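You operate a simulated robot arm through the tools that you are given. There is no shell and no other tool. Be economical: measure what you need, move in short steps, check, and stop when the job is done.

Carry out the task below with a simulated two-armed robot. There is one attempt and no reset: what you move stays moved.

## Task
Steady the probe while you tighten its clamp, then log the flux.
Fine: lamp on, READ at READY, lamp off again.

It is judged by the outcome, as a careful person would: the job done as asked, and still so three seconds after it is handed in. It fails if anything else is knocked over, pushed out of place, dropped, spilled or broken.

## Robot
Two 6-joint arms with two-finger parallel grippers on one trunk, on a base that drives. Base frame: it is fixed to the floor where the robot stands at the start and does not move with it; the origin is under the middle of the robot, x ahead of it, y to its left, z up. Readings come in mm, degrees, newtons and seconds.
The left shoulder is at the start at [50, 170, 1110], the right one opposite. Each reaches about 1092 mm from its shoulder. Places, roughly: probe clamp screw [900, -100, 1100]; sphere lamp switch [500, -1100, 900]. Payload 1.57 kg a hand.
Tool frame (each hand has its own): the origin (TCP) lies between the finger pads and is the grasp point; the fingertips stand 30 mm ahead of it; z points along the fingers, y is the line along which they close. The gripper opens to 80 mm. The fingers are 17 mm wide and 12 mm thick; the gripper's body (40 by 82 mm) begins 80 mm behind the TCP.
Orientation is told as [roll, pitch, yaw] about the base's x, y, z axes, in that order, counted from this pose: with the fingers straight down and closing along the base's y, the tool's x points along the base's -x, its y along +y and its z along -z.

## Interface
- The arms move only by the tool jog_arm. It takes "left_increments", "right_increments" or both (then of equal length, played together; a hand with none holds still); each is a list that holds one entry, the list of rows, each a list of 7 numbers: the shift along the tool's x, y, z in mm, then the turn, a rotation vector about the tool's x, y, z in rad, then the closure, from 0 (fully open) to 1 (shut). In form: [[[dx, dy, dz, wx, wy, wz, claw], ...]]. A call has 1 to 12 rows; each row is the pose to reach, as a shift and turn from the pose commanded when the call began, along the tool's axes at that moment. Each row takes 0.2 s and may step no farther than 50 mm and 8.6 degrees from the row before; otherwise, or with a gripper value out of range, the whole call is refused. Where a pose cannot be reached the arm comes as near as it can. A force on the tool above 90 N (or 10 N above the force at the start of the call, whichever is more), or a blocked arm, ends the call early, and 0.2 s more pass. Each finger travels about 72 mm/s and halts on what it meets, pressing with about 40 N; the grip force reading is that of the motor and also rises with nothing between the fingers. The clock runs only during rows and for 0.2 s after the last one: add rows that repeat a pose to give the fingers time. It gives the time, the measured TCP pose, the force on the tool (base axes), the opening and the grip force at its end, in the units of the frame above (readings bear some noise), with the torque about the TCP (base axes, N m) and any sound that the robot's microphone picked up.
- Cameras (640 x 400 px; columns grow to the right, rows downward): "scene" is now at [36.3, -27.6, 1684.7]; the picture's right is [-0.45, -0.89, 0.00], its down [-0.65, 0.33, -0.68] and it looks along [0.61, -0.31, -0.73] (base axes); focal length 268 px, centre (320, 200). "left" rides on the left gripper at [72, 7, -122] in its tool frame; the picture's right is [-0.09, 1.00, 0.00], its down [-0.84, -0.08, -0.54] and it looks along [-0.54, -0.05, 0.84] (tool axes); focal length 238 px, centre (320, 200). "right" rides on the right gripper at [72, -7, -122] in its tool frame; the picture's right is [0.09, 1.00, 0.00], its down [-0.84, 0.08, -0.54] and it looks along [-0.54, 0.05, 0.84] (tool axes); focal length 238 px, centre (320, 200). There is no depth. A picture from a camera that has moved, and an enlarged one, comes with that camera's place and axes in the base frame and with its lens. The place of the scene camera against the robot may be out by one fixed shift of up to 12 mm in any direction.
- snapshot(camera): a new picture of that camera. No time passes.
- move_column(by): slides the trunk up (or, below 0, down) by that many mm; the arms and the scene camera ride with it, the base frame stays. It gives what a move gives, with no picture.
- roll_base(legs): drives the robot by 1 to 6 legs, each [ahead, left, turn to the left] in mm, mm and degrees, along the robot's own axes; the way and the turn of a leg run together, so that a leg with both is an arc; at most 1500 mm and 180 degrees a leg. The arms and the cameras ride along, it lands a little off, and it stops where it bumps. It gives what a move gives.
- aim_head(pan, tilt): turns the head with the scene camera to pan (to the left, within 86 degrees either way) and tilt (down, from -29 to 69), counted from straight ahead of the robot. It gives what a move gives.
- inspect(camera, box): a new picture of the part [left, top, right, bottom] of that camera's present view, enlarged. No time passes.
- sign_off(): hands the job in; it is judged then, once.

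Work in short steps. Places have to be worked out from the pictures, the camera data and where the tool is seen: move nearer, look again, correct. Check each grasp and each placing, and mend what went wrong. You have 120 turns and 88 pictures in all, those below and enlarged ones among them. Open the grippers and draw the arms clear of the work before you hand the job in, unless the task says otherwise; then end with one line.

The tools are called after "Emit:" as name(argument=value, ...) on one line, values as JSON. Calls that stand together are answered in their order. jog_arm: Moves the arms, as the interface text tells. Its arguments: {"type":"object","properties":{"left_increments":{"type":"array","items":{"type":"array","items":{"type":"array","items":{"type":"number"}}}},"right_increments":{"type":"array","items":{"type":"array","items":{"type":"array","items":{"type":"number"}}}}},"required":[]} The other tools are called the same way: move_column (by) slides the trunk up or down; roll_base (legs) drives the base; aim_head (pan, tilt) turns the head that bears the scene camera; snapshot (camera) takes a picture; inspect (camera, box) takes an enlarged picture of a part of a camera's view; sign_off () hands the job in.

At the start:

```text
time_s: 0.0
left_eef_pos: [563.9, -67.4, 1000.5]
left_tool_rot: [0.0, -0.1, -0.1]
left_contact_force: [0.5, 0.0, 0.2]
left_torque: [0.01, -0.03, 0.02]
left_width: 79.8
left_grip_force: 0.1
right_eef_pos: [376.6, -581.3, 999.3]
right_tool_rot: [-0.1, -0.1, 0.0]
right_contact_force: [0.4, -0.9, -0.4]
right_torque: [0.01, 0.0, 0.0]
right_width: 79.9
right_grip_force: 0.1
trunk travel left (down, up): [-725.0, 245.0]
robot x, y, heading: [0.9, -0.4, 0.1]
head pan, tilt: [-27.0, 46.9]
```

scene: 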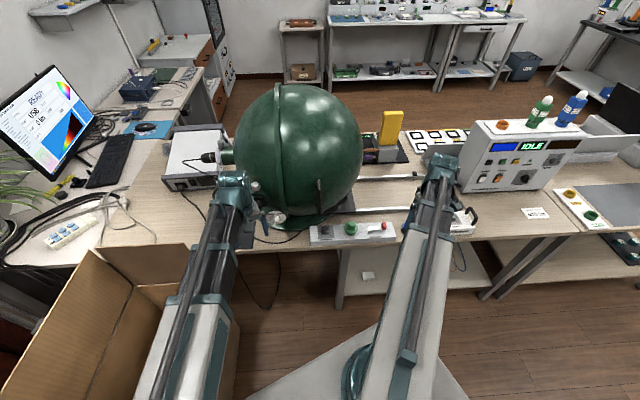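
right: 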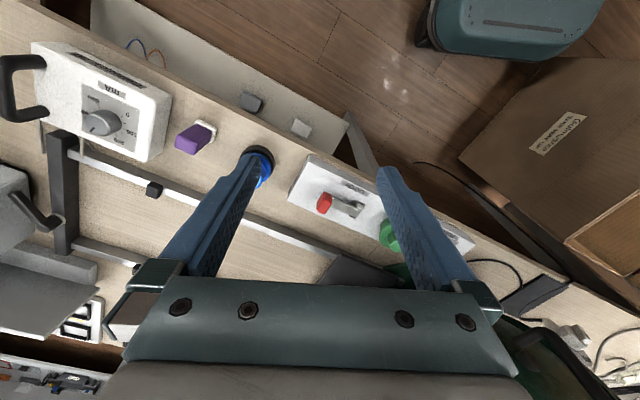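
left: 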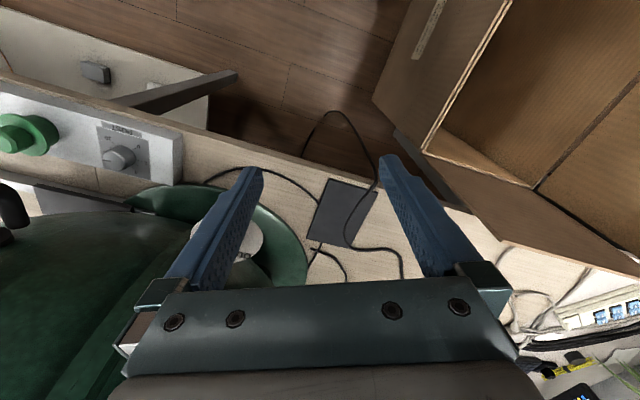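

The scene shows an integrating sphere, a control strip in front of it, and an instrument with IDLE on its display. I enlarge the parts to identify the probe, the clamp, the switches and READ.

Emit:
inspect(camera="scene", box=[150, 80, 310, 240])

Emit:
inspect(camera="scene", box=[290, 160, 490, 280])

Emit:
inspect(camera="scene", box=[440, 80, 640, 240])

Emit:
inspect(camera="right", box=[0, 0, 640, 300])

```text
2.50 times, centred on (230, 160) of scene
camera zoom: at [36.3, -27.6, 1684.7], right [-0.45, -0.89, 0.0], down [-0.65, 0.33, -0.68], along [0.61, -0.31, -0.73], focal length 669 px, centre (545, 300)
```

zoom: 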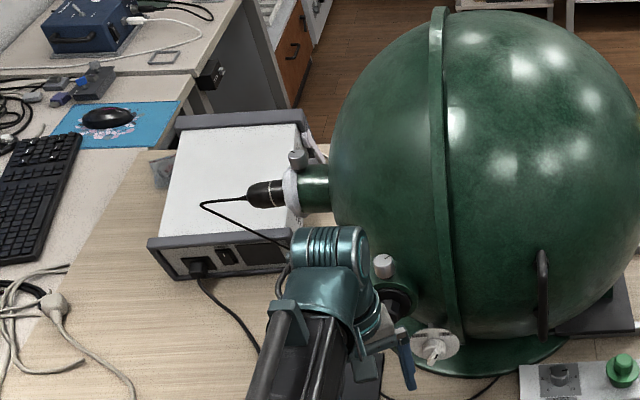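

```text
3.20 times, centred on (390, 220) of scene
camera zoom: at [36.3, -27.6, 1684.7], right [-0.45, -0.89, 0.0], down [-0.65, 0.33, -0.68], along [0.61, -0.31, -0.73], focal length 856 px, centre (96, 136)
```

zoom: 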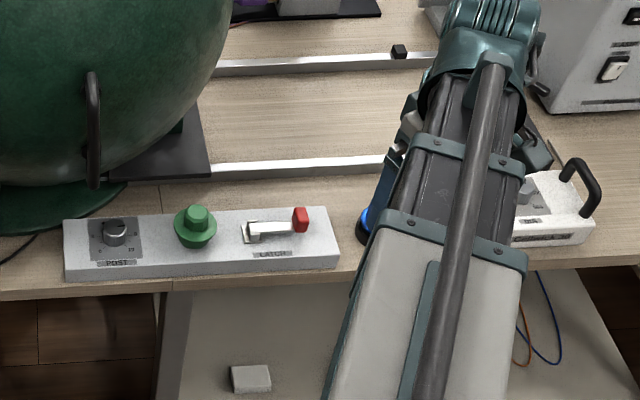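

```text
2.50 times, centred on (540, 160) of scene
camera zoom: at [36.3, -27.6, 1684.7], right [-0.45, -0.89, 0.0], down [-0.65, 0.33, -0.68], along [0.61, -0.31, -0.73], focal length 669 px, centre (-230, 300)
```

zoom: 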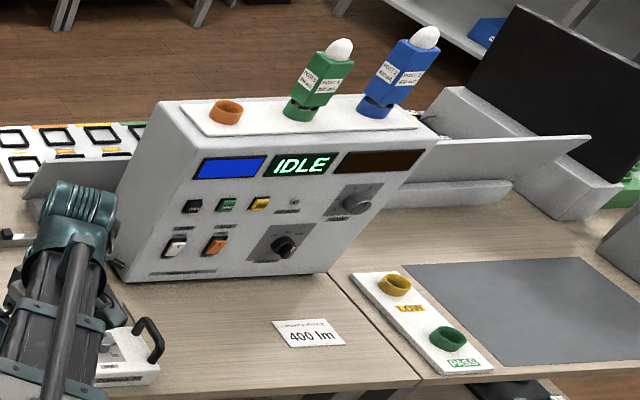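

```text
1.00 times, centred on (320, 150) of right (not enlarged: the box is as wide or as high as the picture)
camera zoom: at [304.8, -587.4, 1120.0], right [-0.09, 1.0, 0.0], down [0.84, 0.08, 0.54], along [0.54, 0.05, -0.84], focal length 238 px, centre (320, 250)
```

zoom: 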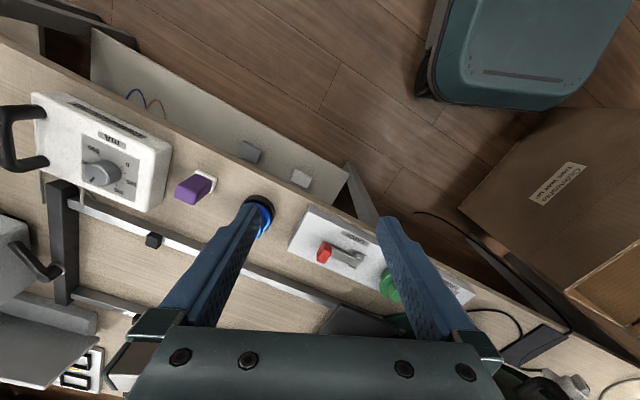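

The probe sits in the sphere's left port with its clamp screw on top, and the instrument panel holds the rockers and buttons. I aim the head at the panel to read the labels.

Emit:
aim_head(pan=-60, tilt=33)

Emit:
snapshot(camera="scene")

Emit:
inspect(camera="scene", box=[260, 180, 380, 260])

```text
time_s: 1.0
left_eef_pos: [563.2, -68.3, 1000.4]
left_tool_rot: [0.1, 0.0, 0.0]
left_contact_force: [-0.3, 0.5, 0.7]
left_torque: [0.01, -0.02, 0.0]
left_width: 80.0
left_grip_force: 0.1
right_eef_pos: [376.2, -580.7, 998.7]
right_tool_rot: [0.0, 0.0, 0.0]
right_contact_force: [0.1, 0.0, -1.0]
right_torque: [-0.02, 0.03, -0.01]
right_width: 79.9
right_grip_force: 0.1
trunk travel left (down, up): [-725.0, 245.0]
robot x, y, heading: [1.0, 2.1, -0.1]
head pan, tilt: [-60.0, 33.0]
```

```text
80 pictures are left
camera scene: at [9.9, -68.5, 1705.3], right [-0.87, -0.5, 0.0], down [-0.27, 0.47, -0.84], along [0.42, -0.73, -0.55], focal length 268 px, centre (320, 200)
```

scene: 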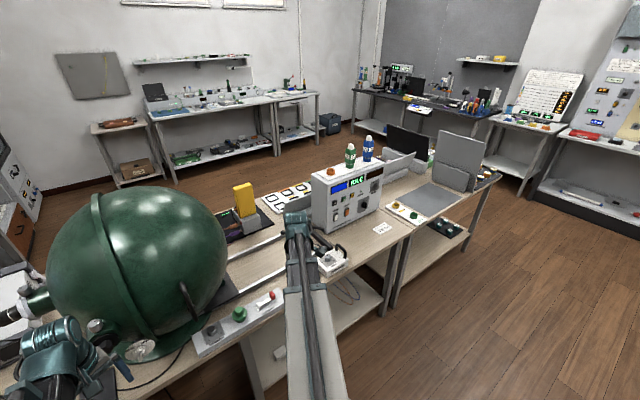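

```text
5.00 times, centred on (320, 220) of scene
camera zoom: at [9.9, -68.5, 1705.3], right [-0.87, -0.5, 0.0], down [-0.27, 0.47, -0.84], along [0.42, -0.73, -0.55], focal length 1338 px, centre (320, 100)
```

zoom: 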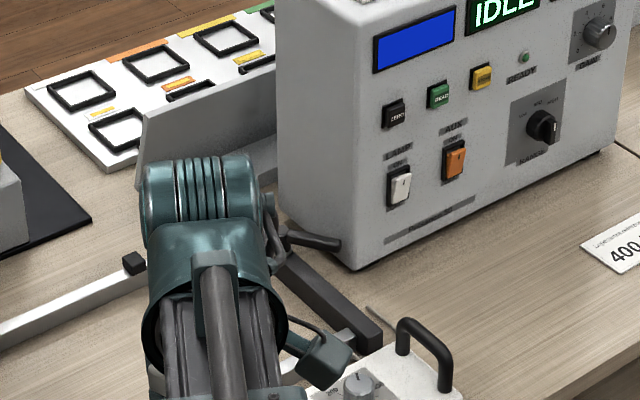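

The white rocker is LAMP, orange is AUX, and the buttons are ZERO, READ and a yellow one, with a READY LED. Next I look closely at the probe and clamp.

Emit:
aim_head(pan=-8, tilt=33)

Emit:
inspect(camera="scene", box=[300, 160, 420, 240])

Emit:
snapshot(camera="scene")

```text
time_s: 2.2
left_eef_pos: [563.3, -67.3, 999.4]
left_tool_rot: [0.1, 0.0, 0.0]
left_contact_force: [-0.1, -1.3, 0.5]
left_torque: [0.01, -0.05, 0.01]
left_width: 79.9
left_grip_force: 0.0
right_eef_pos: [376.7, -580.4, 999.6]
right_tool_rot: [0.0, 0.0, 0.0]
right_contact_force: [0.0, -1.0, -0.2]
right_torque: [-0.01, 0.01, 0.0]
right_width: 79.9
right_grip_force: 0.0
trunk travel left (down, up): [-725.0, 245.0]
robot x, y, heading: [-2.9, -2.3, -0.1]
head pan, tilt: [-8.0, 33.0]
```

```text
5.00 times, centred on (360, 200) of scene
camera zoom: at [53.5, -3.9, 1705.3], right [-0.14, -0.99, 0.0], down [-0.54, 0.08, -0.84], along [0.83, -0.12, -0.54], focal length 1338 px, centre (120, 200)
```

zoom: 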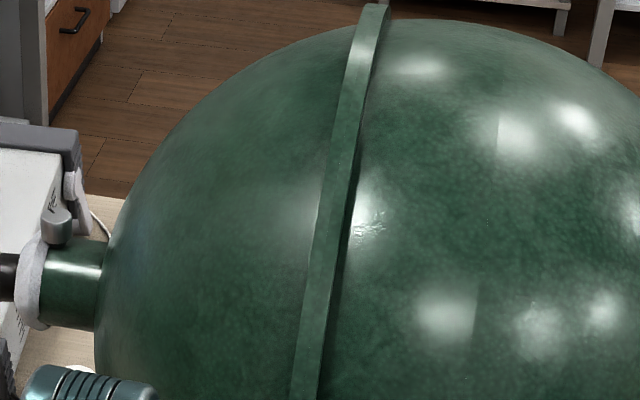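

```text
77 pictures are left
camera scene: at [53.5, -3.9, 1705.3], right [-0.14, -0.99, 0.0], down [-0.54, 0.08, -0.84], along [0.83, -0.12, -0.54], focal length 268 px, centre (320, 200)
```

scene: 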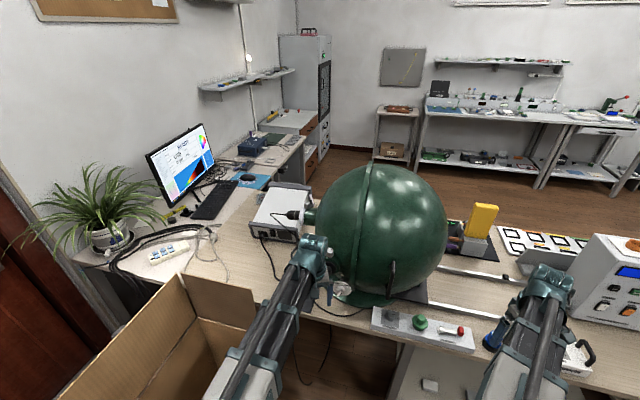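

Emit:
inspect(camera="scene", box=[255, 180, 345, 240])

```text
6.67 times, centred on (300, 210) of scene
camera zoom: at [53.5, -3.9, 1705.3], right [-0.14, -0.99, 0.0], down [-0.54, 0.08, -0.84], along [0.83, -0.12, -0.54], focal length 1784 px, centre (453, 133)
```

zoom: 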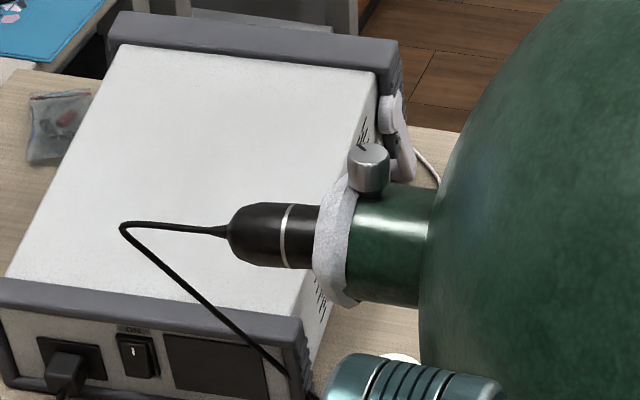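

I need a second vantage point to triangulate the clamp, so I raise the left hand and tilt its camera a little toward the probe.

Emit:
jog_arm(left_increments=[[[0, 0, -45, 0, -0.1, 0, 0], [0, 0, -90, 0, -0.2, 0, 0], [0, 0, -135, 0, -0.3, 0, 0], [-20, 0, -170, 0, -0.4, 0, 0], [-20, 0, -170, 0, -0.4, 0, 0]]])

Emit:
snapshot(camera="left")

```text
time_s: 3.4
left_eef_pos: [583.5, -68.3, 1016.6]
left_tool_rot: [0.0, -22.9, 0.0]
left_contact_force: [0.3, 0.2, -0.1]
left_torque: [0.03, 0.01, 0.01]
left_width: 80.0
left_grip_force: 0.0
left hand out of reach, approached as far as the arm can: row 1, 2, 3, 4, 5
right_eef_pos: [375.9, -580.2, 999.3]
right_tool_rot: [0.1, 0.0, 0.1]
right_contact_force: [0.5, 0.8, -0.2]
right_torque: [-0.01, 0.03, -0.01]
right_width: 80.0
right_grip_force: 0.1
trunk travel left (down, up): [-725.0, 245.0]
robot x, y, heading: [-3.7, 1.1, -0.1]
head pan, tilt: [-8.0, 33.0]
```

```text
75 pictures are left
camera left: at [469.0, -61.5, 1101.4], right [0.08, 1.0, 0.04], down [0.56, -0.08, 0.83], along [0.83, -0.05, -0.56], focal length 238 px, centre (320, 200)
```

left: 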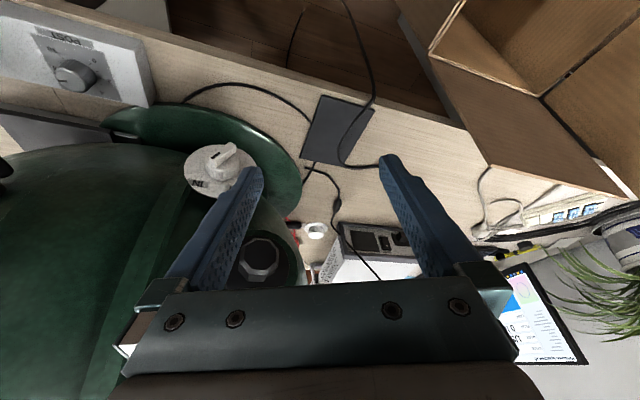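

The arm did not rise much in that pose, and this camera is mounted upside-down, so the gripper hides higher things. I raise the trunk to lift both arms.

Emit:
move_column(by=200)

Emit:
snapshot(camera="left")

Emit:
snapshot(camera="scene")

```text
time_s: 5.6
left_eef_pos: [584.0, -67.2, 1217.4]
left_tool_rot: [0.1, -22.9, 0.0]
left_contact_force: [-0.4, -0.9, 0.4]
left_torque: [-0.02, 0.01, -0.01]
left_width: 80.2
left_grip_force: 0.0
right_eef_pos: [376.2, -581.2, 1199.3]
right_tool_rot: [0.1, 0.0, 0.0]
right_contact_force: [1.4, 0.5, 0.5]
right_torque: [-0.03, -0.02, 0.0]
right_width: 80.4
right_grip_force: 0.0
trunk travel left (down, up): [-925.0, 45.0]
robot x, y, heading: [0.9, 0.8, 0.1]
head pan, tilt: [-8.0, 33.0]
```

```text
74 pictures are left
camera left: at [469.0, -61.5, 1301.4], right [0.08, 1.0, 0.04], down [0.56, -0.08, 0.83], along [0.82, -0.05, -0.56], focal length 238 px, centre (320, 200)
```

left: 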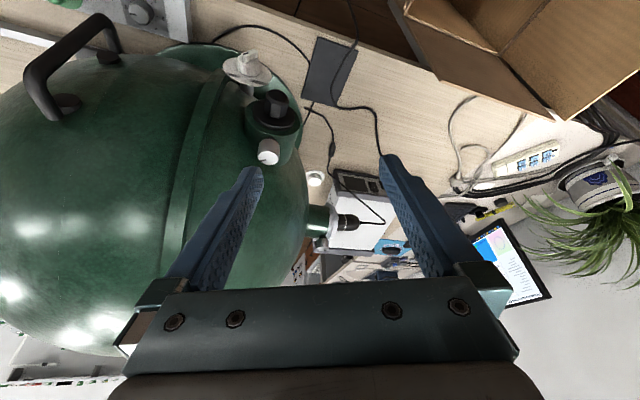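

```text
73 pictures are left
camera scene: at [53.6, -3.9, 1905.3], right [-0.14, -0.99, 0.0], down [-0.54, 0.08, -0.84], along [0.83, -0.12, -0.54], focal length 268 px, centre (320, 200)
```

scene: 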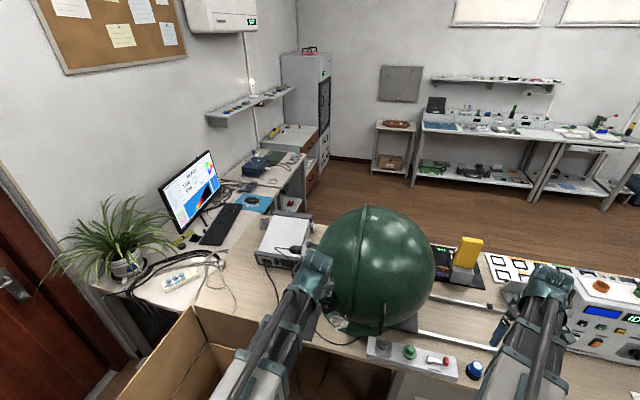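

I zoom in on the probe, which shows between the fingers, in both views for triangulation.

Emit:
inspect(camera="left", box=[260, 170, 410, 270])

Emit:
inspect(camera="scene", box=[260, 210, 350, 270])

```text
4.00 times, centred on (335, 220) of left
camera zoom: at [469.0, -61.5, 1301.4], right [0.08, 1.0, 0.04], down [0.56, -0.08, 0.83], along [0.82, -0.05, -0.56], focal length 953 px, centre (260, 120)
```

zoom: 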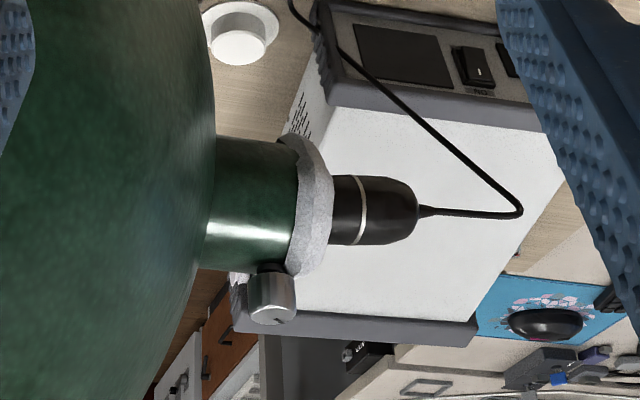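

```text
6.67 times, centred on (305, 240) of scene
camera zoom: at [53.6, -3.9, 1905.3], right [-0.14, -0.99, 0.0], down [-0.54, 0.08, -0.84], along [0.83, -0.12, -0.54], focal length 1784 px, centre (420, -67)
```

zoom: 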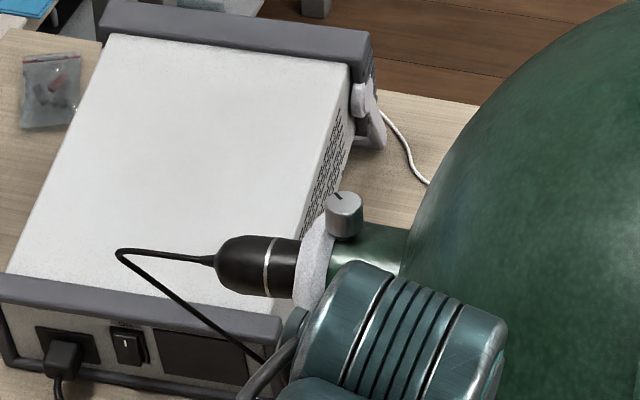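

Triangulating gives the knob top at about (975, -87, 1087). A fingers-down reach there probably needs the base 150 mm or so closer, so I look down to check the clearance to the table and the box.

Emit:
aim_head(pan=15, tilt=69)

Emit:
snapshot(camera="scene")

Emit:
snapshot(camera="right")

```text
time_s: 6.6
left_eef_pos: [582.6, -68.1, 1217.0]
left_tool_rot: [0.0, -22.9, -0.1]
left_contact_force: [-0.5, -0.7, -0.4]
left_torque: [-0.01, 0.05, 0.01]
left_width: 80.2
left_grip_force: 0.0
right_eef_pos: [376.6, -580.7, 1199.6]
right_tool_rot: [0.0, 0.1, 0.0]
right_contact_force: [-0.8, 0.5, -0.1]
right_torque: [0.01, 0.01, 0.0]
right_width: 80.2
right_grip_force: 0.1
trunk travel left (down, up): [-925.0, 45.0]
robot x, y, heading: [1.6, 3.1, -0.1]
head pan, tilt: [15.0, 68.8]
```

```text
70 pictures are left
camera scene: at [19.4, 23.0, 1858.6], right [0.26, -0.97, 0.0], down [-0.9, -0.24, -0.36], along [0.35, 0.09, -0.93], focal length 268 px, centre (320, 200)
```

scene: 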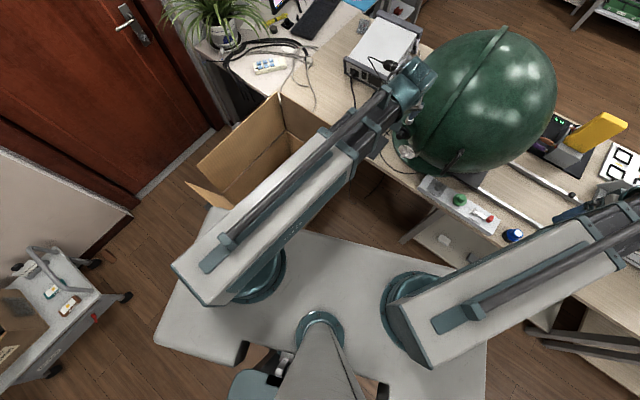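

```text
69 pictures are left
camera right: at [304.8, -587.4, 1320.0], right [-0.09, 1.0, 0.0], down [0.84, 0.08, 0.54], along [0.54, 0.05, -0.84], focal length 238 px, centre (320, 200)
```

right: 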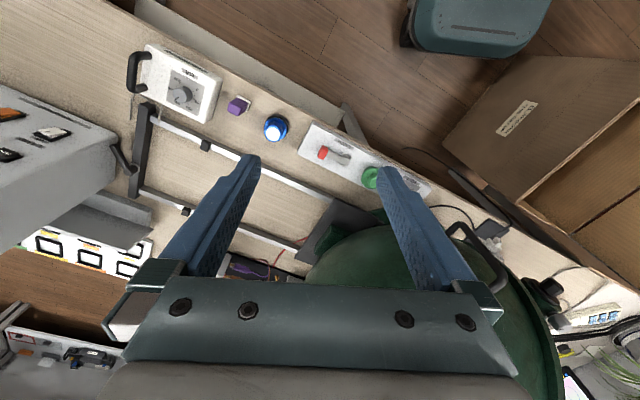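

The box stands just ahead-left of the base, so driving forward is risky. I'll work from here and test the reach instead. First the left hand swings left and pitches forward, to free the path for the right hand.

Emit:
jog_arm(left_increments=[[[-2, 34, 5, 0, -0.145, 0, 0], [-4, 68, 10, 0, -0.29, 0, 0], [-6, 102, 15, 0, -0.435, 0, 0], [-8, 136, 20, 0, -0.58, 0, 0], [-10, 170, 26, 0, -0.72, 0, 0]]])

Emit:
jog_arm(left_increments=[[[0, 0, 0, 0, 0, 0.14, 0], [0, 0, 0, 0, 0, 0.28, 0], [0, 0, 0, 0, 0, 0.42, 0], [0, 0, 0, 0, 0, 0.56, 0], [0, 0, 0, 0, 0, 0.7, 0], [0, 0, 0, 0, 0, 0.84, 0], [0, 0, 0, 0, 0, 0.98, 0], [0, 0, 0, 0, 0, 1.12, 0], [0, 0, 0, 0, 0, 1.26, 0], [0, 0, 0, 0, 0, 1.4, 0], [0, 0, 0, 0, 0, 1.54, 0], [0, 0, 0, 0, 0, 1.57, 0]]])

```text
time_s: 7.8
left_eef_pos: [649.2, 93.6, 1324.0]
left_tool_rot: [0.0, -64.2, 0.0]
left_contact_force: [0.9, 0.1, 0.2]
left_torque: [-0.02, 0.0, -0.02]
left_width: 79.9
left_grip_force: 0.1
left hand out of reach, approached as far as the arm can: row 1, 2, 3, 4, 5
right_eef_pos: [374.8, -580.3, 1200.5]
right_tool_rot: [0.1, 0.0, 0.1]
right_contact_force: [-0.5, 0.1, 0.7]
right_torque: [-0.05, 0.02, -0.03]
right_width: 79.7
right_grip_force: 0.0
trunk travel left (down, up): [-925.0, 45.0]
robot x, y, heading: [0.8, 3.2, -0.0]
head pan, tilt: [15.0, 68.8]
```

```text
time_s: 10.4
left_eef_pos: [649.6, 94.2, 1323.7]
left_tool_rot: [64.1, 0.2, -90.0]
left_contact_force: [-0.4, 0.6, -0.2]
left_torque: [-0.02, 0.03, 0.01]
left_width: 79.9
left_grip_force: 0.0
right_eef_pos: [377.0, -580.6, 1199.6]
right_tool_rot: [0.0, -0.1, 0.1]
right_contact_force: [1.1, 0.7, -0.2]
right_torque: [0.02, -0.02, 0.04]
right_width: 79.9
right_grip_force: 0.1
trunk travel left (down, up): [-925.0, 45.0]
robot x, y, heading: [-4.4, 2.4, 0.1]
head pan, tilt: [15.0, 68.8]
```

The left hand is pitched forward with its fingers closing vertically. Now I bring the right hand round in front of the sphere, fingers down, testing how far it reaches.

Emit:
jog_arm(right_increments=[[[-17, 43, -8, 0, 0, 0, 0], [-34, 86, -16, 0, 0, 0, 0], [-51, 129, -24, 0, 0, 0, 0], [-68, 172, -32, 0, 0, 0, 0], [-85, 215, -40, 0, 0, 0, 0], [-102, 258, -40, 0, 0, 0, 0], [-119, 301, -40, 0, 0, 0, 0], [-136, 344, -40, 0, 0, 0, 0], [-153, 387, -40, 0, 0, 0, 0], [-173, 431, -40, 0, 0, 0, 0], [-173, 431, -40, 0, 0, 0, 0]]])

```text
time_s: 12.8
left_eef_pos: [647.2, 94.0, 1323.7]
left_tool_rot: [64.2, 0.0, -90.1]
left_contact_force: [0.4, 0.8, -0.4]
left_torque: [-0.03, 0.03, 0.02]
left_width: 80.2
left_grip_force: 0.0
right_eef_pos: [549.6, -148.9, 1200.0]
right_tool_rot: [0.0, 0.0, 0.0]
right_contact_force: [0.6, 1.3, 0.4]
right_torque: [0.01, -0.02, -0.05]
right_width: 80.1
right_grip_force: 0.1
right hand out of reach, approached as far as the arm can: row 1, 2, 3, 4, 5, 6, 7, 8, 9, 10, 11
trunk travel left (down, up): [-925.0, 45.0]
robot x, y, heading: [0.6, -1.2, -0.0]
head pan, tilt: [15.0, 68.8]
```

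Fingers-down, the TCP tops out near z 1200, which is still above the knob. I move toward the knob at that height and look.

Emit:
jog_arm(right_increments=[[[-45, 8, 45, 0, 0, 0, 0], [-90, 16, 45, 0, 0, 0, 0], [-135, 24, 45, 0, 0, 0, 0], [-180, 32, 45, 0, 0, 0, 0], [-225, 40, 45, 0, 0, 0, 0], [-270, 48, 45, 0, 0, 0, 0], [-310, 55, 45, 0, 0, 0, 0], [-350, 62, 45, 0, 0, 0, 0], [-350, 62, 45, 0, 0, 0, 0]]])

Emit:
snapshot(camera="right")

```text
refused: row 1 steps farther than a row can; nothing moved
```

```text
68 pictures are left
camera right: at [476.8, -156.2, 1320.0], right [-0.09, 1.0, 0.0], down [0.84, 0.08, 0.54], along [0.54, 0.05, -0.84], focal length 238 px, centre (320, 200)
```

right: 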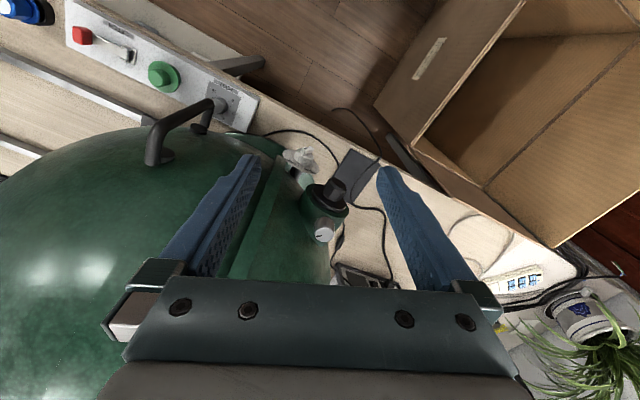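

Emit:
jog_arm(right_increments=[[[0, 0, 45, 0, 0, 0, 0], [-48, 8, 45, 0, 0, 0, 0], [-96, 16, 45, 0, 0, 0, 0], [-144, 24, 45, 0, 0, 0, 0], [-192, 33, 45, 0, 0, 0, 0], [-240, 42, 45, 0, 0, 0, 0], [-288, 50, 45, 0, 0, 0, 0], [-320, 56, 45, 0, 0, 0, 0], [-350, 62, 45, 0, 0, 0, 0], [-350, 62, 45, 0, 0, 0, 0]]])

Emit:
snapshot(camera="right")

```text
time_s: 15.0
left_eef_pos: [646.7, 94.0, 1324.8]
left_tool_rot: [64.3, 0.0, -89.9]
left_contact_force: [-1.0, -0.2, 0.8]
left_torque: [-0.01, -0.04, -0.02]
left_width: 79.7
left_grip_force: 0.1
right_eef_pos: [898.9, -87.1, 1200.1]
right_tool_rot: [0.0, 0.0, 0.1]
right_contact_force: [-0.4, -0.5, 0.1]
right_torque: [0.01, -0.02, 0.02]
right_width: 79.9
right_grip_force: 0.0
right hand out of reach, approached as far as the arm can: row 1, 2, 3, 4, 5, 6, 7, 8, 9, 10
trunk travel left (down, up): [-925.0, 45.0]
robot x, y, heading: [1.0, 0.1, 0.2]
head pan, tilt: [15.0, 68.8]
```

```text
67 pictures are left
camera right: at [827.7, -94.2, 1321.0], right [-0.09, 1.0, 0.0], down [0.84, 0.08, 0.54], along [0.54, 0.05, -0.84], focal length 238 px, centre (320, 200)
```

right: 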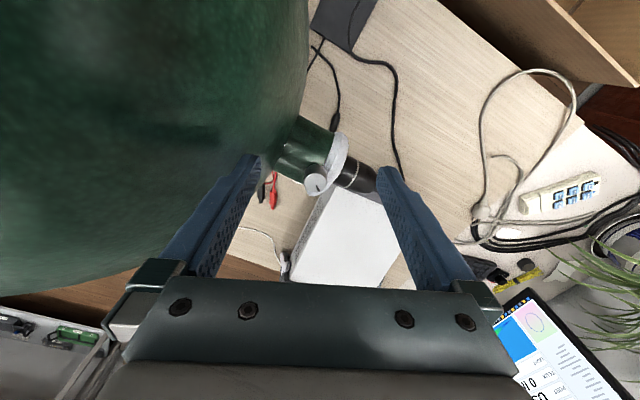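

Reached (899, -87, 1200) fingers-down, and the knob is in view between the fingers. I zoom in to measure it.

Emit:
inspect(camera="right", box=[260, 110, 410, 210])

```text
4.00 times, centred on (335, 160) of right
camera zoom: at [827.7, -94.2, 1321.0], right [-0.09, 1.0, 0.0], down [0.84, 0.08, 0.54], along [0.54, 0.05, -0.84], focal length 953 px, centre (260, 360)
```

zoom: 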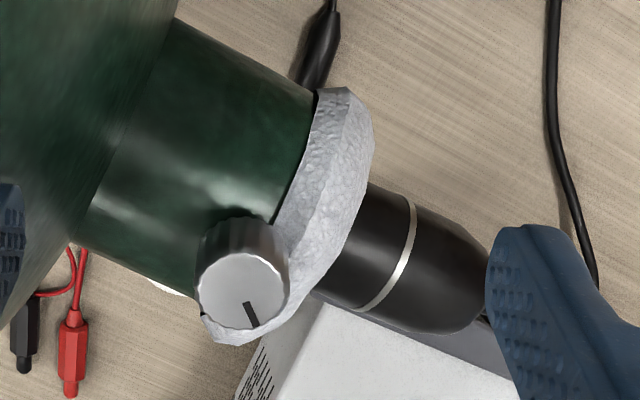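

Cross-checking views puts the knob top at about (950, -87, 1098) with a diameter near 23 mm. The probe axis passes about (969, -35, 1029) along (0.38, 0.925, 0). I yaw the left hand square to the probe.

Emit:
jog_arm(left_increments=[[[0, 0, 0, 0, -0.117, 0.057, 0], [0, 0, 0, 0, -0.234, 0.114, 0], [0, 0, 0, 0, -0.35, 0.17, 0], [0, 0, 0, 0, -0.35, 0.17, 0]]])

```text
time_s: 16.0
left_eef_pos: [647.2, 94.6, 1323.5]
left_tool_rot: [64.2, -0.1, -112.2]
left_contact_force: [-0.5, -0.3, 0.1]
left_torque: [-0.04, 0.02, -0.01]
left_width: 80.1
left_grip_force: 0.0
right_eef_pos: [899.7, -88.4, 1199.0]
right_tool_rot: [0.0, 0.1, 0.0]
right_contact_force: [-0.6, -0.5, 0.5]
right_torque: [-0.03, 0.0, 0.01]
right_width: 79.9
right_grip_force: 0.1
trunk travel left (down, up): [-925.0, 45.0]
robot x, y, heading: [2.5, 3.4, -0.2]
head pan, tilt: [15.0, 68.8]
```

Left hand yawed. I move it to a standoff about 125 mm back from the probe along its approach line.

Emit:
jog_arm(left_increments=[[[0, -16, 40, 0, 0, 0, 0], [0, -32, 80, 0, 0, 0, 0], [1, -48, 120, 0, 0, 0, 0], [1, -64, 160, 0, 0, 0, 0], [1, -80, 200, 0, 0, 0, 0], [2, -96, 240, 0, 0, 0, 0], [2, -110, 280, 0, 0, 0, 0], [2, -114, 316, 0, 0, 0, 0], [2, -114, 316, 0, 0, 0, 0]]])

Emit:
snapshot(camera="left")

Emit:
snapshot(camera="right")

```text
time_s: 18.0
left_eef_pos: [855.4, 12.8, 1324.3]
left_tool_rot: [64.1, 0.0, -112.3]
left_contact_force: [-0.4, 0.4, -0.3]
left_torque: [-0.01, 0.03, -0.03]
left_width: 80.1
left_grip_force: 0.1
left hand out of reach, approached as far as the arm can: row 1, 2, 3, 4, 5, 6, 7, 8, 9
right_eef_pos: [901.1, -86.6, 1199.6]
right_tool_rot: [-0.1, 0.0, -0.1]
right_contact_force: [0.8, 0.4, 0.3]
right_torque: [-0.01, 0.0, 0.01]
right_width: 80.3
right_grip_force: 0.0
trunk travel left (down, up): [-925.0, 45.0]
robot x, y, heading: [-2.3, 3.3, -0.0]
head pan, tilt: [15.0, 68.8]
```

```text
65 pictures are left
camera left: at [784.2, 118.8, 1383.2], right [0.37, -0.25, 0.9], down [-0.8, -0.58, 0.17], along [0.47, -0.78, -0.41], focal length 238 px, centre (320, 200)
```

left: 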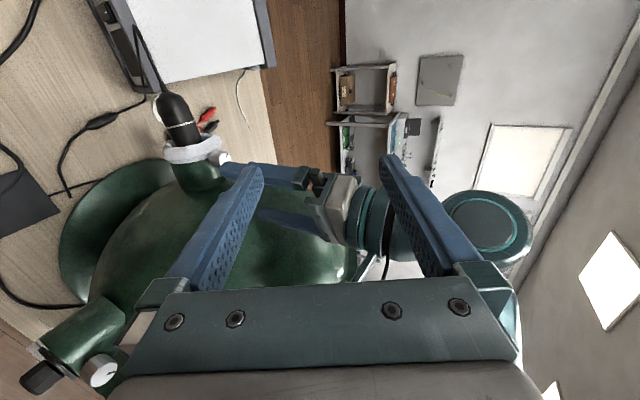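

```text
64 pictures are left
camera right: at [828.7, -94.3, 1320.2], right [-0.09, 1.0, 0.0], down [0.84, 0.08, 0.54], along [0.54, 0.05, -0.84], focal length 238 px, centre (320, 200)
```

right: 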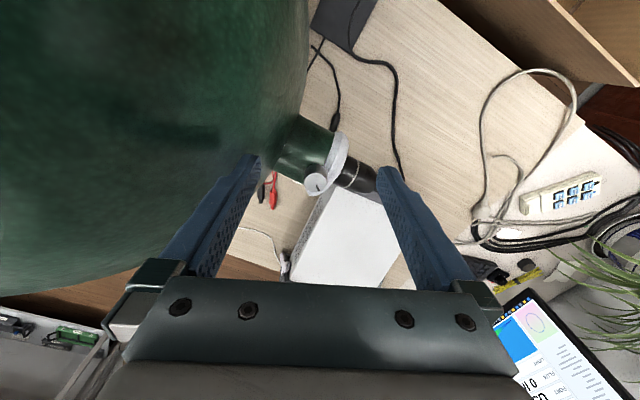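

The readings show the wrists stay at a fixed height above the shoulder (about 1405 now), so the trunk alone sets height and tilt trades for it. With the wrists near z 1215, the right hand can take the knob at about 38° down and the left the probe at about 60° down. I set these tilts first, with both hands drawn back.

Emit:
jog_arm(left_increments=[[[13, -4, -9, 0.085, -0.029, -0.009, 0], [26, -9, -18, 0.17, -0.057, -0.017, 0], [39, -13, -27, 0.255, -0.086, -0.026, 0], [52, -17, -36, 0.34, -0.115, -0.035, 0], [65, -21, -45, 0.425, -0.143, -0.044, 0], [78, -26, -54, 0.51, -0.172, -0.052, 0], [90, -30, -62, 0.595, -0.201, -0.061, 0]]], right_increments=[[[14, 5, 0, 0, -0.13, 0, 0], [28, 10, 0, 0, -0.26, 0, 0], [42, 15, 0, 0, -0.39, 0, 0], [56, 20, 0, 0, -0.52, 0, 0], [70, 25, 0, 0, -0.65, 0, 0], [85, 31, 0, 0, -0.78, 0, 0], [100, 37, 0, 0, -0.91, 0, 0]]])

Emit:
aim_head(pan=-5, tilt=45)

Emit:
snapshot(camera="scene")

```text
time_s: 19.6
left_eef_pos: [828.1, 119.6, 1232.5]
left_tool_rot: [30.6, -10.3, -118.3]
left_contact_force: [0.1, 0.1, -0.1]
left_torque: [0.01, 0.03, 0.02]
left_width: 80.3
left_grip_force: 0.1
left hand out of reach, approached as far as the arm can: row 1, 2, 3, 4, 5, 6, 7
right_eef_pos: [798.8, -51.9, 1286.0]
right_tool_rot: [0.0, -52.2, 0.1]
right_contact_force: [0.5, -0.7, -0.7]
right_torque: [-0.03, 0.0, -0.02]
right_width: 79.7
right_grip_force: 0.0
right hand out of reach, approached as far as the arm can: row 2, 3, 4, 5, 6, 7
trunk travel left (down, up): [-925.0, 45.0]
robot x, y, heading: [0.2, -1.8, -0.1]
head pan, tilt: [15.0, 68.8]
```

```text
time_s: 20.5
left_eef_pos: [828.6, 118.1, 1233.9]
left_tool_rot: [30.6, -10.2, -118.2]
left_contact_force: [0.9, 0.6, 0.4]
left_torque: [0.03, 0.01, -0.01]
left_width: 80.2
left_grip_force: 0.0
right_eef_pos: [799.1, -50.8, 1284.8]
right_tool_rot: [-0.1, -52.0, 0.0]
right_contact_force: [0.3, -0.5, -0.2]
right_torque: [0.0, 0.02, 0.01]
right_width: 80.0
right_grip_force: 0.1
trunk travel left (down, up): [-925.0, 45.0]
robot x, y, heading: [-0.3, -1.6, 0.1]
head pan, tilt: [-5.0, 45.0]
```

```text
63 pictures are left
camera scene: at [46.3, 1.7, 1887.4], right [-0.09, -1.0, 0.0], down [-0.71, 0.06, -0.71], along [0.7, -0.06, -0.71], focal length 268 px, centre (320, 200)
```

scene: 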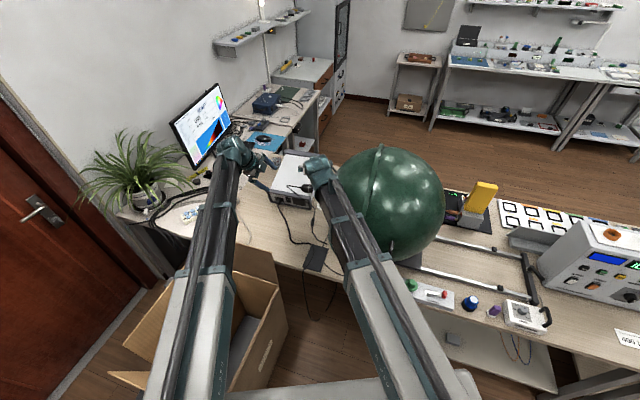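

The arms are straight telescoping beams with a constant wrist height. I lower the trunk by 195 mm so the wrists sit near 1215.

Emit:
move_column(by=-195)

Emit:
snapshot(camera="right")

Emit:
snapshot(camera="left")

```text
time_s: 22.6
left_eef_pos: [827.8, 119.1, 1038.5]
left_tool_rot: [30.4, -10.3, -118.4]
left_contact_force: [0.1, -0.1, 0.2]
left_torque: [0.0, 0.03, 0.0]
left_width: 80.0
left_grip_force: 0.0
right_eef_pos: [800.2, -51.8, 1089.2]
right_tool_rot: [0.0, -52.1, 0.0]
right_contact_force: [-0.8, -0.3, 0.7]
right_torque: [0.01, 0.0, -0.01]
right_width: 80.1
right_grip_force: 0.0
trunk travel left (down, up): [-730.0, 240.0]
robot x, y, heading: [0.1, 0.7, 0.0]
head pan, tilt: [-5.0, 45.0]
```

```text
62 pictures are left
camera right: at [659.9, -58.8, 1106.1], right [-0.06, 1.0, -0.07], down [0.09, 0.08, 0.99], along [0.99, 0.05, -0.09], focal length 238 px, centre (320, 200)
```

right: 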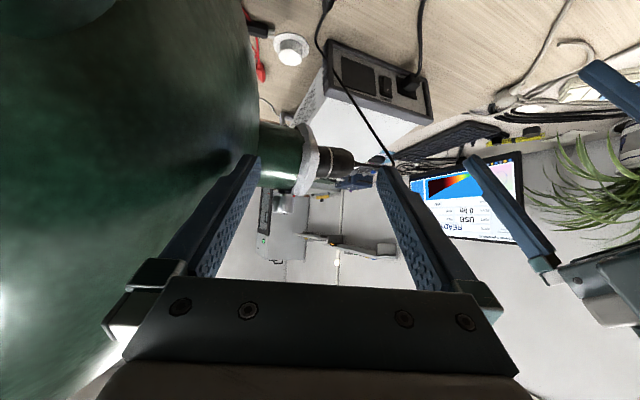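

```text
61 pictures are left
camera left: at [820.9, 224.6, 1132.3], right [0.75, -0.41, 0.51], down [-0.66, -0.5, 0.57], along [0.02, -0.77, -0.64], focal length 238 px, centre (320, 200)
```

left: 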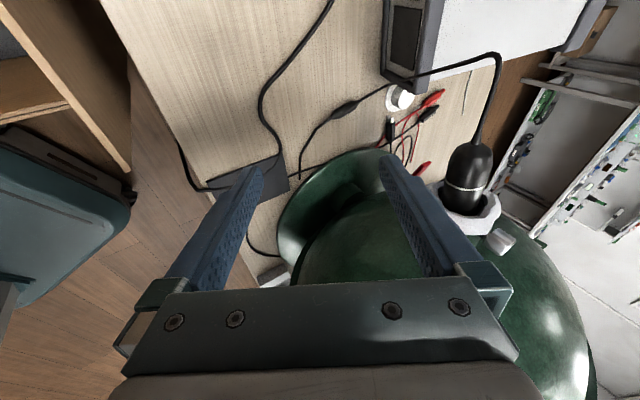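

Both hands are at working height and clear. I zoom both cameras on the clamp and the probe to refine positions.

Emit:
inspect(camera="right", box=[240, 100, 405, 210])

Emit:
inspect(camera="left", box=[400, 120, 550, 270])

```text
3.64 times, centred on (322, 155) of right
camera zoom: at [659.9, -58.8, 1106.1], right [-0.06, 1.0, -0.07], down [0.09, 0.08, 0.99], along [0.99, 0.05, -0.09], focal length 867 px, centre (311, 364)
```

zoom: 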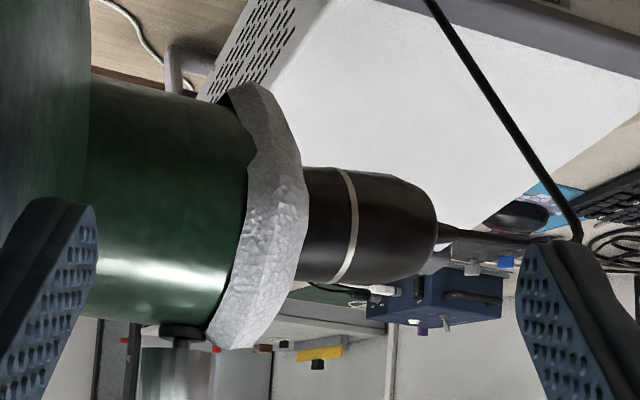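

```text
2.67 times, centred on (475, 195) of left
camera zoom: at [820.9, 224.6, 1132.3], right [0.75, -0.41, 0.51], down [-0.66, -0.5, 0.57], along [0.02, -0.77, -0.64], focal length 636 px, centre (-93, 213)
```

zoom: 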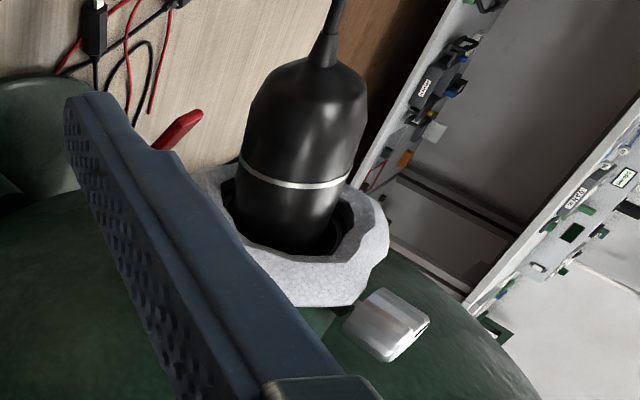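

The ring's top is at about z 1075 and the knob spans 1077–1098, so the right fingers must come in flatter, at about 20°. The left hand will come from a heading of about -55° so the two beams stay apart. I set both orientations now, with the right gripper partly closed.

Emit:
jog_arm(left_increments=[[[0, 0, 0, -0.067, -0.066, 0.021, 0], [0, 0, 0, -0.134, -0.133, 0.043, 0], [0, 0, 0, -0.201, -0.199, 0.064, 0], [0, 0, 0, -0.201, -0.199, 0.064, 0]]], right_increments=[[[0, 0, 0, 0, -0.11, 0, 0.2], [0, 0, 0, 0, -0.21, 0, 0.44], [0, 0, 0, 0, -0.31, 0, 0.44], [0, 0, 0, 0, -0.31, 0, 0.44]]])

Emit:
move_column(by=-49)

```text
time_s: 23.6
left_eef_pos: [827.8, 118.8, 1074.8]
left_tool_rot: [44.5, -17.1, -128.5]
left_contact_force: [1.0, -0.3, 0.1]
left_torque: [-0.01, 0.0, 0.04]
left_width: 80.0
left_grip_force: 0.0
left hand out of reach, approached as far as the arm can: row 1, 2, 3, 4
right_eef_pos: [799.2, -51.9, 1148.9]
right_tool_rot: [0.0, -69.8, -0.1]
right_contact_force: [1.1, -0.6, 0.3]
right_torque: [0.0, 0.04, -0.02]
right_width: 45.0
right_grip_force: 0.2
right hand out of reach, approached as far as the arm can: row 1, 2, 3, 4
trunk travel left (down, up): [-730.0, 240.0]
robot x, y, heading: [-1.3, 1.9, 0.1]
head pan, tilt: [-5.0, 45.0]
```

```text
time_s: 24.5
left_eef_pos: [827.6, 119.8, 1025.6]
left_tool_rot: [44.4, -17.0, -128.4]
left_contact_force: [-0.1, -0.5, 0.0]
left_torque: [-0.01, 0.01, -0.05]
left_width: 80.1
left_grip_force: 0.0
right_eef_pos: [799.8, -51.2, 1099.0]
right_tool_rot: [-0.1, -69.8, 0.1]
right_contact_force: [0.5, 0.1, 0.1]
right_torque: [0.05, -0.01, 0.01]
right_width: 44.7
right_grip_force: 0.1
trunk travel left (down, up): [-681.0, 289.0]
robot x, y, heading: [-3.9, -0.4, -0.1]
head pan, tilt: [-5.0, 45.0]
```

Heights match: left 1026, right 1099. With this tilt the probe enters the left gripper best by alternating trunk and horizontal moves. I raise the trunk 50 mm and bring the left hand above and behind the probe.

Emit:
move_column(by=50)

Emit:
jog_arm(left_increments=[[[-9, 27, 30, 0, 0, 0, 0], [-18, 53, 60, 0, 0, 0, 0], [-27, 80, 90, 0, 0, 0, 0], [-35, 106, 119, 0, 0, 0, 0], [-35, 106, 119, 0, 0, 0, 0]]])

Emit:
snapshot(camera="left")

Emit:
snapshot(camera="right")

```text
time_s: 25.4
left_eef_pos: [828.9, 118.8, 1075.8]
left_tool_rot: [44.5, -17.1, -128.5]
left_contact_force: [0.8, -0.1, 1.0]
left_torque: [0.01, -0.02, -0.01]
left_width: 80.1
left_grip_force: 0.0
right_eef_pos: [801.3, -51.3, 1149.7]
right_tool_rot: [-0.1, -69.7, 0.1]
right_contact_force: [-0.6, 0.5, -0.7]
right_torque: [0.03, 0.0, -0.02]
right_width: 44.6
right_grip_force: 0.1
trunk travel left (down, up): [-731.0, 239.0]
robot x, y, heading: [-0.0, -4.1, 0.2]
head pan, tilt: [-5.0, 45.0]
```

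```text
time_s: 26.6
left_eef_pos: [930.3, -7.6, 1076.1]
left_tool_rot: [44.5, -17.0, -128.3]
left_contact_force: [0.2, 0.4, -0.8]
left_torque: [-0.02, 0.0, 0.01]
left_width: 79.9
left_grip_force: 0.0
right_eef_pos: [800.1, -51.7, 1147.8]
right_tool_rot: [-0.1, -69.7, 0.1]
right_contact_force: [0.6, -0.1, -0.9]
right_torque: [0.03, 0.0, 0.0]
right_width: 44.7
right_grip_force: 0.1
trunk travel left (down, up): [-731.0, 239.0]
robot x, y, heading: [1.4, -0.3, 0.0]
head pan, tilt: [-5.0, 45.0]
```

```text
58 pictures are left
camera left: at [925.9, 116.1, 1142.3], right [0.63, -0.35, 0.69], down [-0.78, -0.28, 0.56], along [0.0, -0.89, -0.45], focal length 238 px, centre (320, 200)
```

left: 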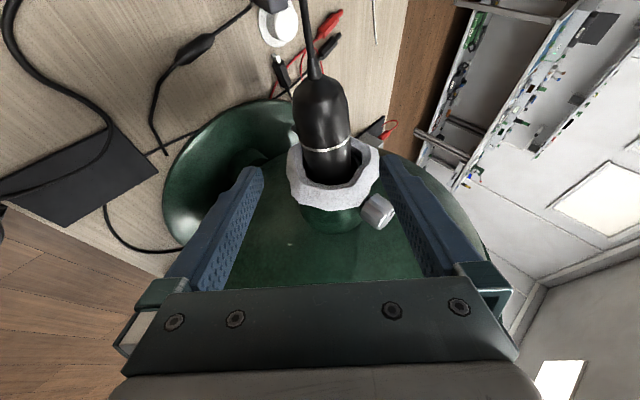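

```text
57 pictures are left
camera right: at [661.0, -58.7, 1122.7], right [-0.03, 1.0, -0.09], down [-0.22, 0.08, 0.97], along [0.98, 0.05, 0.22], focal length 238 px, centre (320, 200)
```

right: 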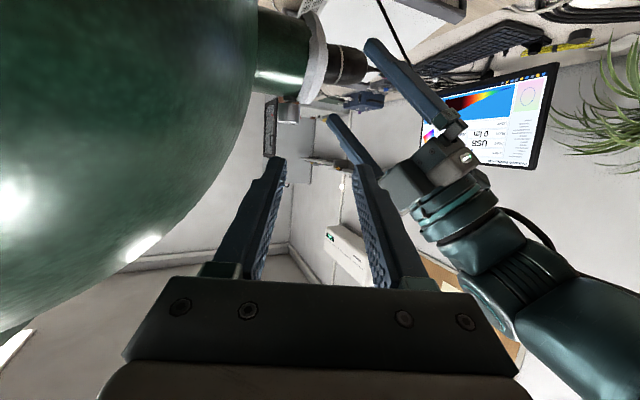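

The probe is centred between the left fingers and lies ahead of the tips. I step in: trunk down 20, then forward 36.

Emit:
move_column(by=-20)

Emit:
jog_arm(left_increments=[[[5, 13.5, 11, 0, 0, 0, 0], [9.5, 26.7, 22.1, 0, 0, 0, 0], [9.5, 26.7, 22.1, 0, 0, 0, 0]]])

Emit:
snapshot(camera="left")

```text
time_s: 27.3
left_eef_pos: [929.6, -8.2, 1055.6]
left_tool_rot: [44.5, -17.0, -128.3]
left_contact_force: [-0.6, -0.3, -0.3]
left_torque: [-0.01, -0.02, -0.02]
left_width: 79.9
left_grip_force: 0.2
right_eef_pos: [799.2, -53.2, 1130.0]
right_tool_rot: [-0.2, -69.7, 0.1]
right_contact_force: [-0.5, -0.4, 1.1]
right_torque: [0.0, 0.03, 0.0]
right_width: 44.7
right_grip_force: 0.1
trunk travel left (down, up): [-711.0, 259.0]
robot x, y, heading: [-2.7, -1.1, 0.0]
head pan, tilt: [-5.0, 45.0]
```

```text
time_s: 28.1
left_eef_pos: [963.9, -22.7, 1056.6]
left_tool_rot: [44.5, -17.1, -128.4]
left_contact_force: [-0.1, -0.2, -0.4]
left_torque: [0.0, 0.01, -0.03]
left_width: 80.0
left_grip_force: 0.0
right_eef_pos: [800.0, -52.3, 1129.9]
right_tool_rot: [-0.1, -69.8, 0.1]
right_contact_force: [-0.5, -0.3, -0.2]
right_torque: [0.0, -0.02, 0.0]
right_width: 45.0
right_grip_force: 0.1
trunk travel left (down, up): [-711.0, 259.0]
robot x, y, heading: [-2.5, -2.5, 0.2]
head pan, tilt: [-5.0, 45.0]
```

```text
56 pictures are left
camera left: at [958.9, 102.2, 1122.3], right [0.63, -0.35, 0.69], down [-0.78, -0.28, 0.56], along [0.0, -0.89, -0.45], focal length 238 px, centre (320, 200)
```

left: 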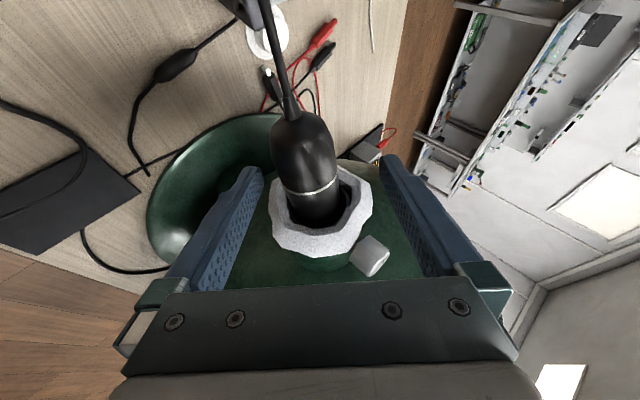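

Sitting symmetrically as expected. Now the trunk goes down 32 and the left hand forward 10.

Emit:
move_column(by=-32)

Emit:
jog_arm(left_increments=[[[2.6, 7.4, 6.1, 0, 0, 0, 0], [2.6, 7.4, 6.1, 0, 0, 0, 0]]])

Emit:
snapshot(camera="left")

Emit:
snapshot(camera="right")

```text
time_s: 28.9
left_eef_pos: [962.8, -22.8, 1024.8]
left_tool_rot: [44.5, -17.1, -128.3]
left_contact_force: [-1.4, 0.1, 0.6]
left_torque: [0.0, 0.01, -0.01]
left_width: 79.9
left_grip_force: 0.0
right_eef_pos: [799.9, -52.6, 1098.0]
right_tool_rot: [-0.1, -69.8, 0.1]
right_contact_force: [-0.1, 0.2, 0.0]
right_torque: [0.02, 0.0, 0.05]
right_width: 44.8
right_grip_force: 0.0
trunk travel left (down, up): [-679.0, 291.0]
robot x, y, heading: [-1.1, -1.9, -0.1]
head pan, tilt: [-5.0, 45.0]
```

```text
time_s: 29.5
left_eef_pos: [972.6, -26.4, 1023.5]
left_tool_rot: [44.6, -17.2, -128.4]
left_contact_force: [1.2, 0.3, 0.3]
left_torque: [0.01, 0.02, 0.02]
left_width: 80.0
left_grip_force: 0.2
right_eef_pos: [799.9, -51.7, 1098.5]
right_tool_rot: [-0.1, -69.7, 0.0]
right_contact_force: [0.2, 0.2, 0.2]
right_torque: [-0.03, -0.02, -0.02]
right_width: 44.9
right_grip_force: 0.1
trunk travel left (down, up): [-679.0, 291.0]
robot x, y, heading: [-1.3, -1.9, 0.1]
head pan, tilt: [-5.0, 45.0]
```

```text
55 pictures are left
camera left: at [968.3, 98.5, 1090.2], right [0.63, -0.35, 0.69], down [-0.78, -0.28, 0.56], along [0.0, -0.89, -0.45], focal length 238 px, centre (320, 200)
```

left: 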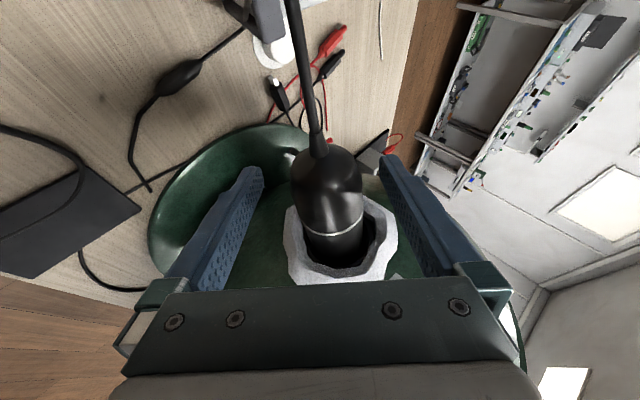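

```text
54 pictures are left
camera right: at [661.2, -58.8, 1070.6], right [-0.03, 1.0, -0.09], down [-0.22, 0.08, 0.97], along [0.98, 0.05, 0.22], focal length 238 px, centre (320, 200)
```

right: 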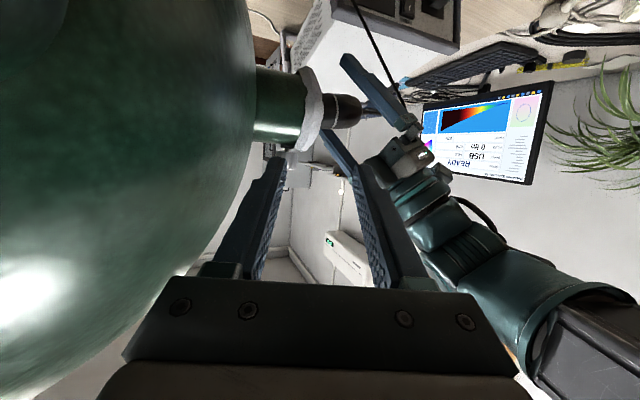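

The probe lies squarely within the left fingers. I close the left gripper onto it.

Emit:
jog_arm(left_increments=[[[0, 0, 0, 0, 0, 0, 0.2], [0, 0, 0, 0, 0, 0, 0.4], [0, 0, 0, 0, 0, 0, 0.6], [0, 0, 0, 0, 0, 0, 0.6], [0, 0, 0, 0, 0, 0, 0.6]]])

Emit:
snapshot(camera="left")

```text
time_s: 30.7
left_eef_pos: [973.8, -24.9, 1023.5]
left_tool_rot: [44.5, -17.1, -128.4]
left_contact_force: [5.7, 0.3, 4.1]
left_torque: [-0.29, 0.11, 0.34]
left_width: 42.7
left_grip_force: 39.5
right_eef_pos: [799.6, -52.3, 1097.8]
right_tool_rot: [-0.1, -69.7, 0.2]
right_contact_force: [0.0, 0.3, 0.1]
right_torque: [0.02, 0.04, -0.01]
right_width: 44.9
right_grip_force: 0.1
trunk travel left (down, up): [-679.0, 291.0]
robot x, y, heading: [0.1, -2.0, 0.1]
head pan, tilt: [-5.0, 45.0]
```

```text
53 pictures are left
camera left: at [968.7, 98.8, 1090.1], right [0.63, -0.35, 0.69], down [-0.78, -0.28, 0.56], along [0.0, -0.89, -0.45], focal length 238 px, centre (320, 200)
```

left: 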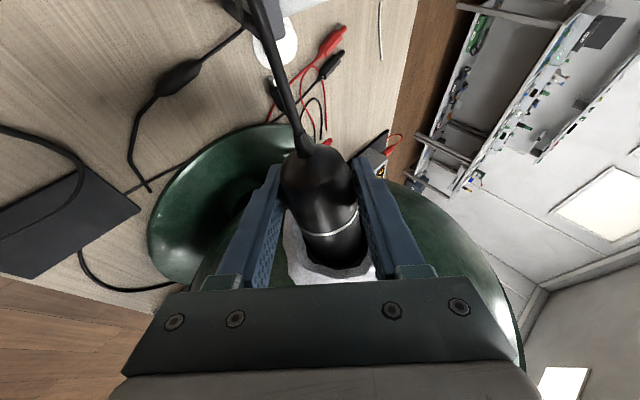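

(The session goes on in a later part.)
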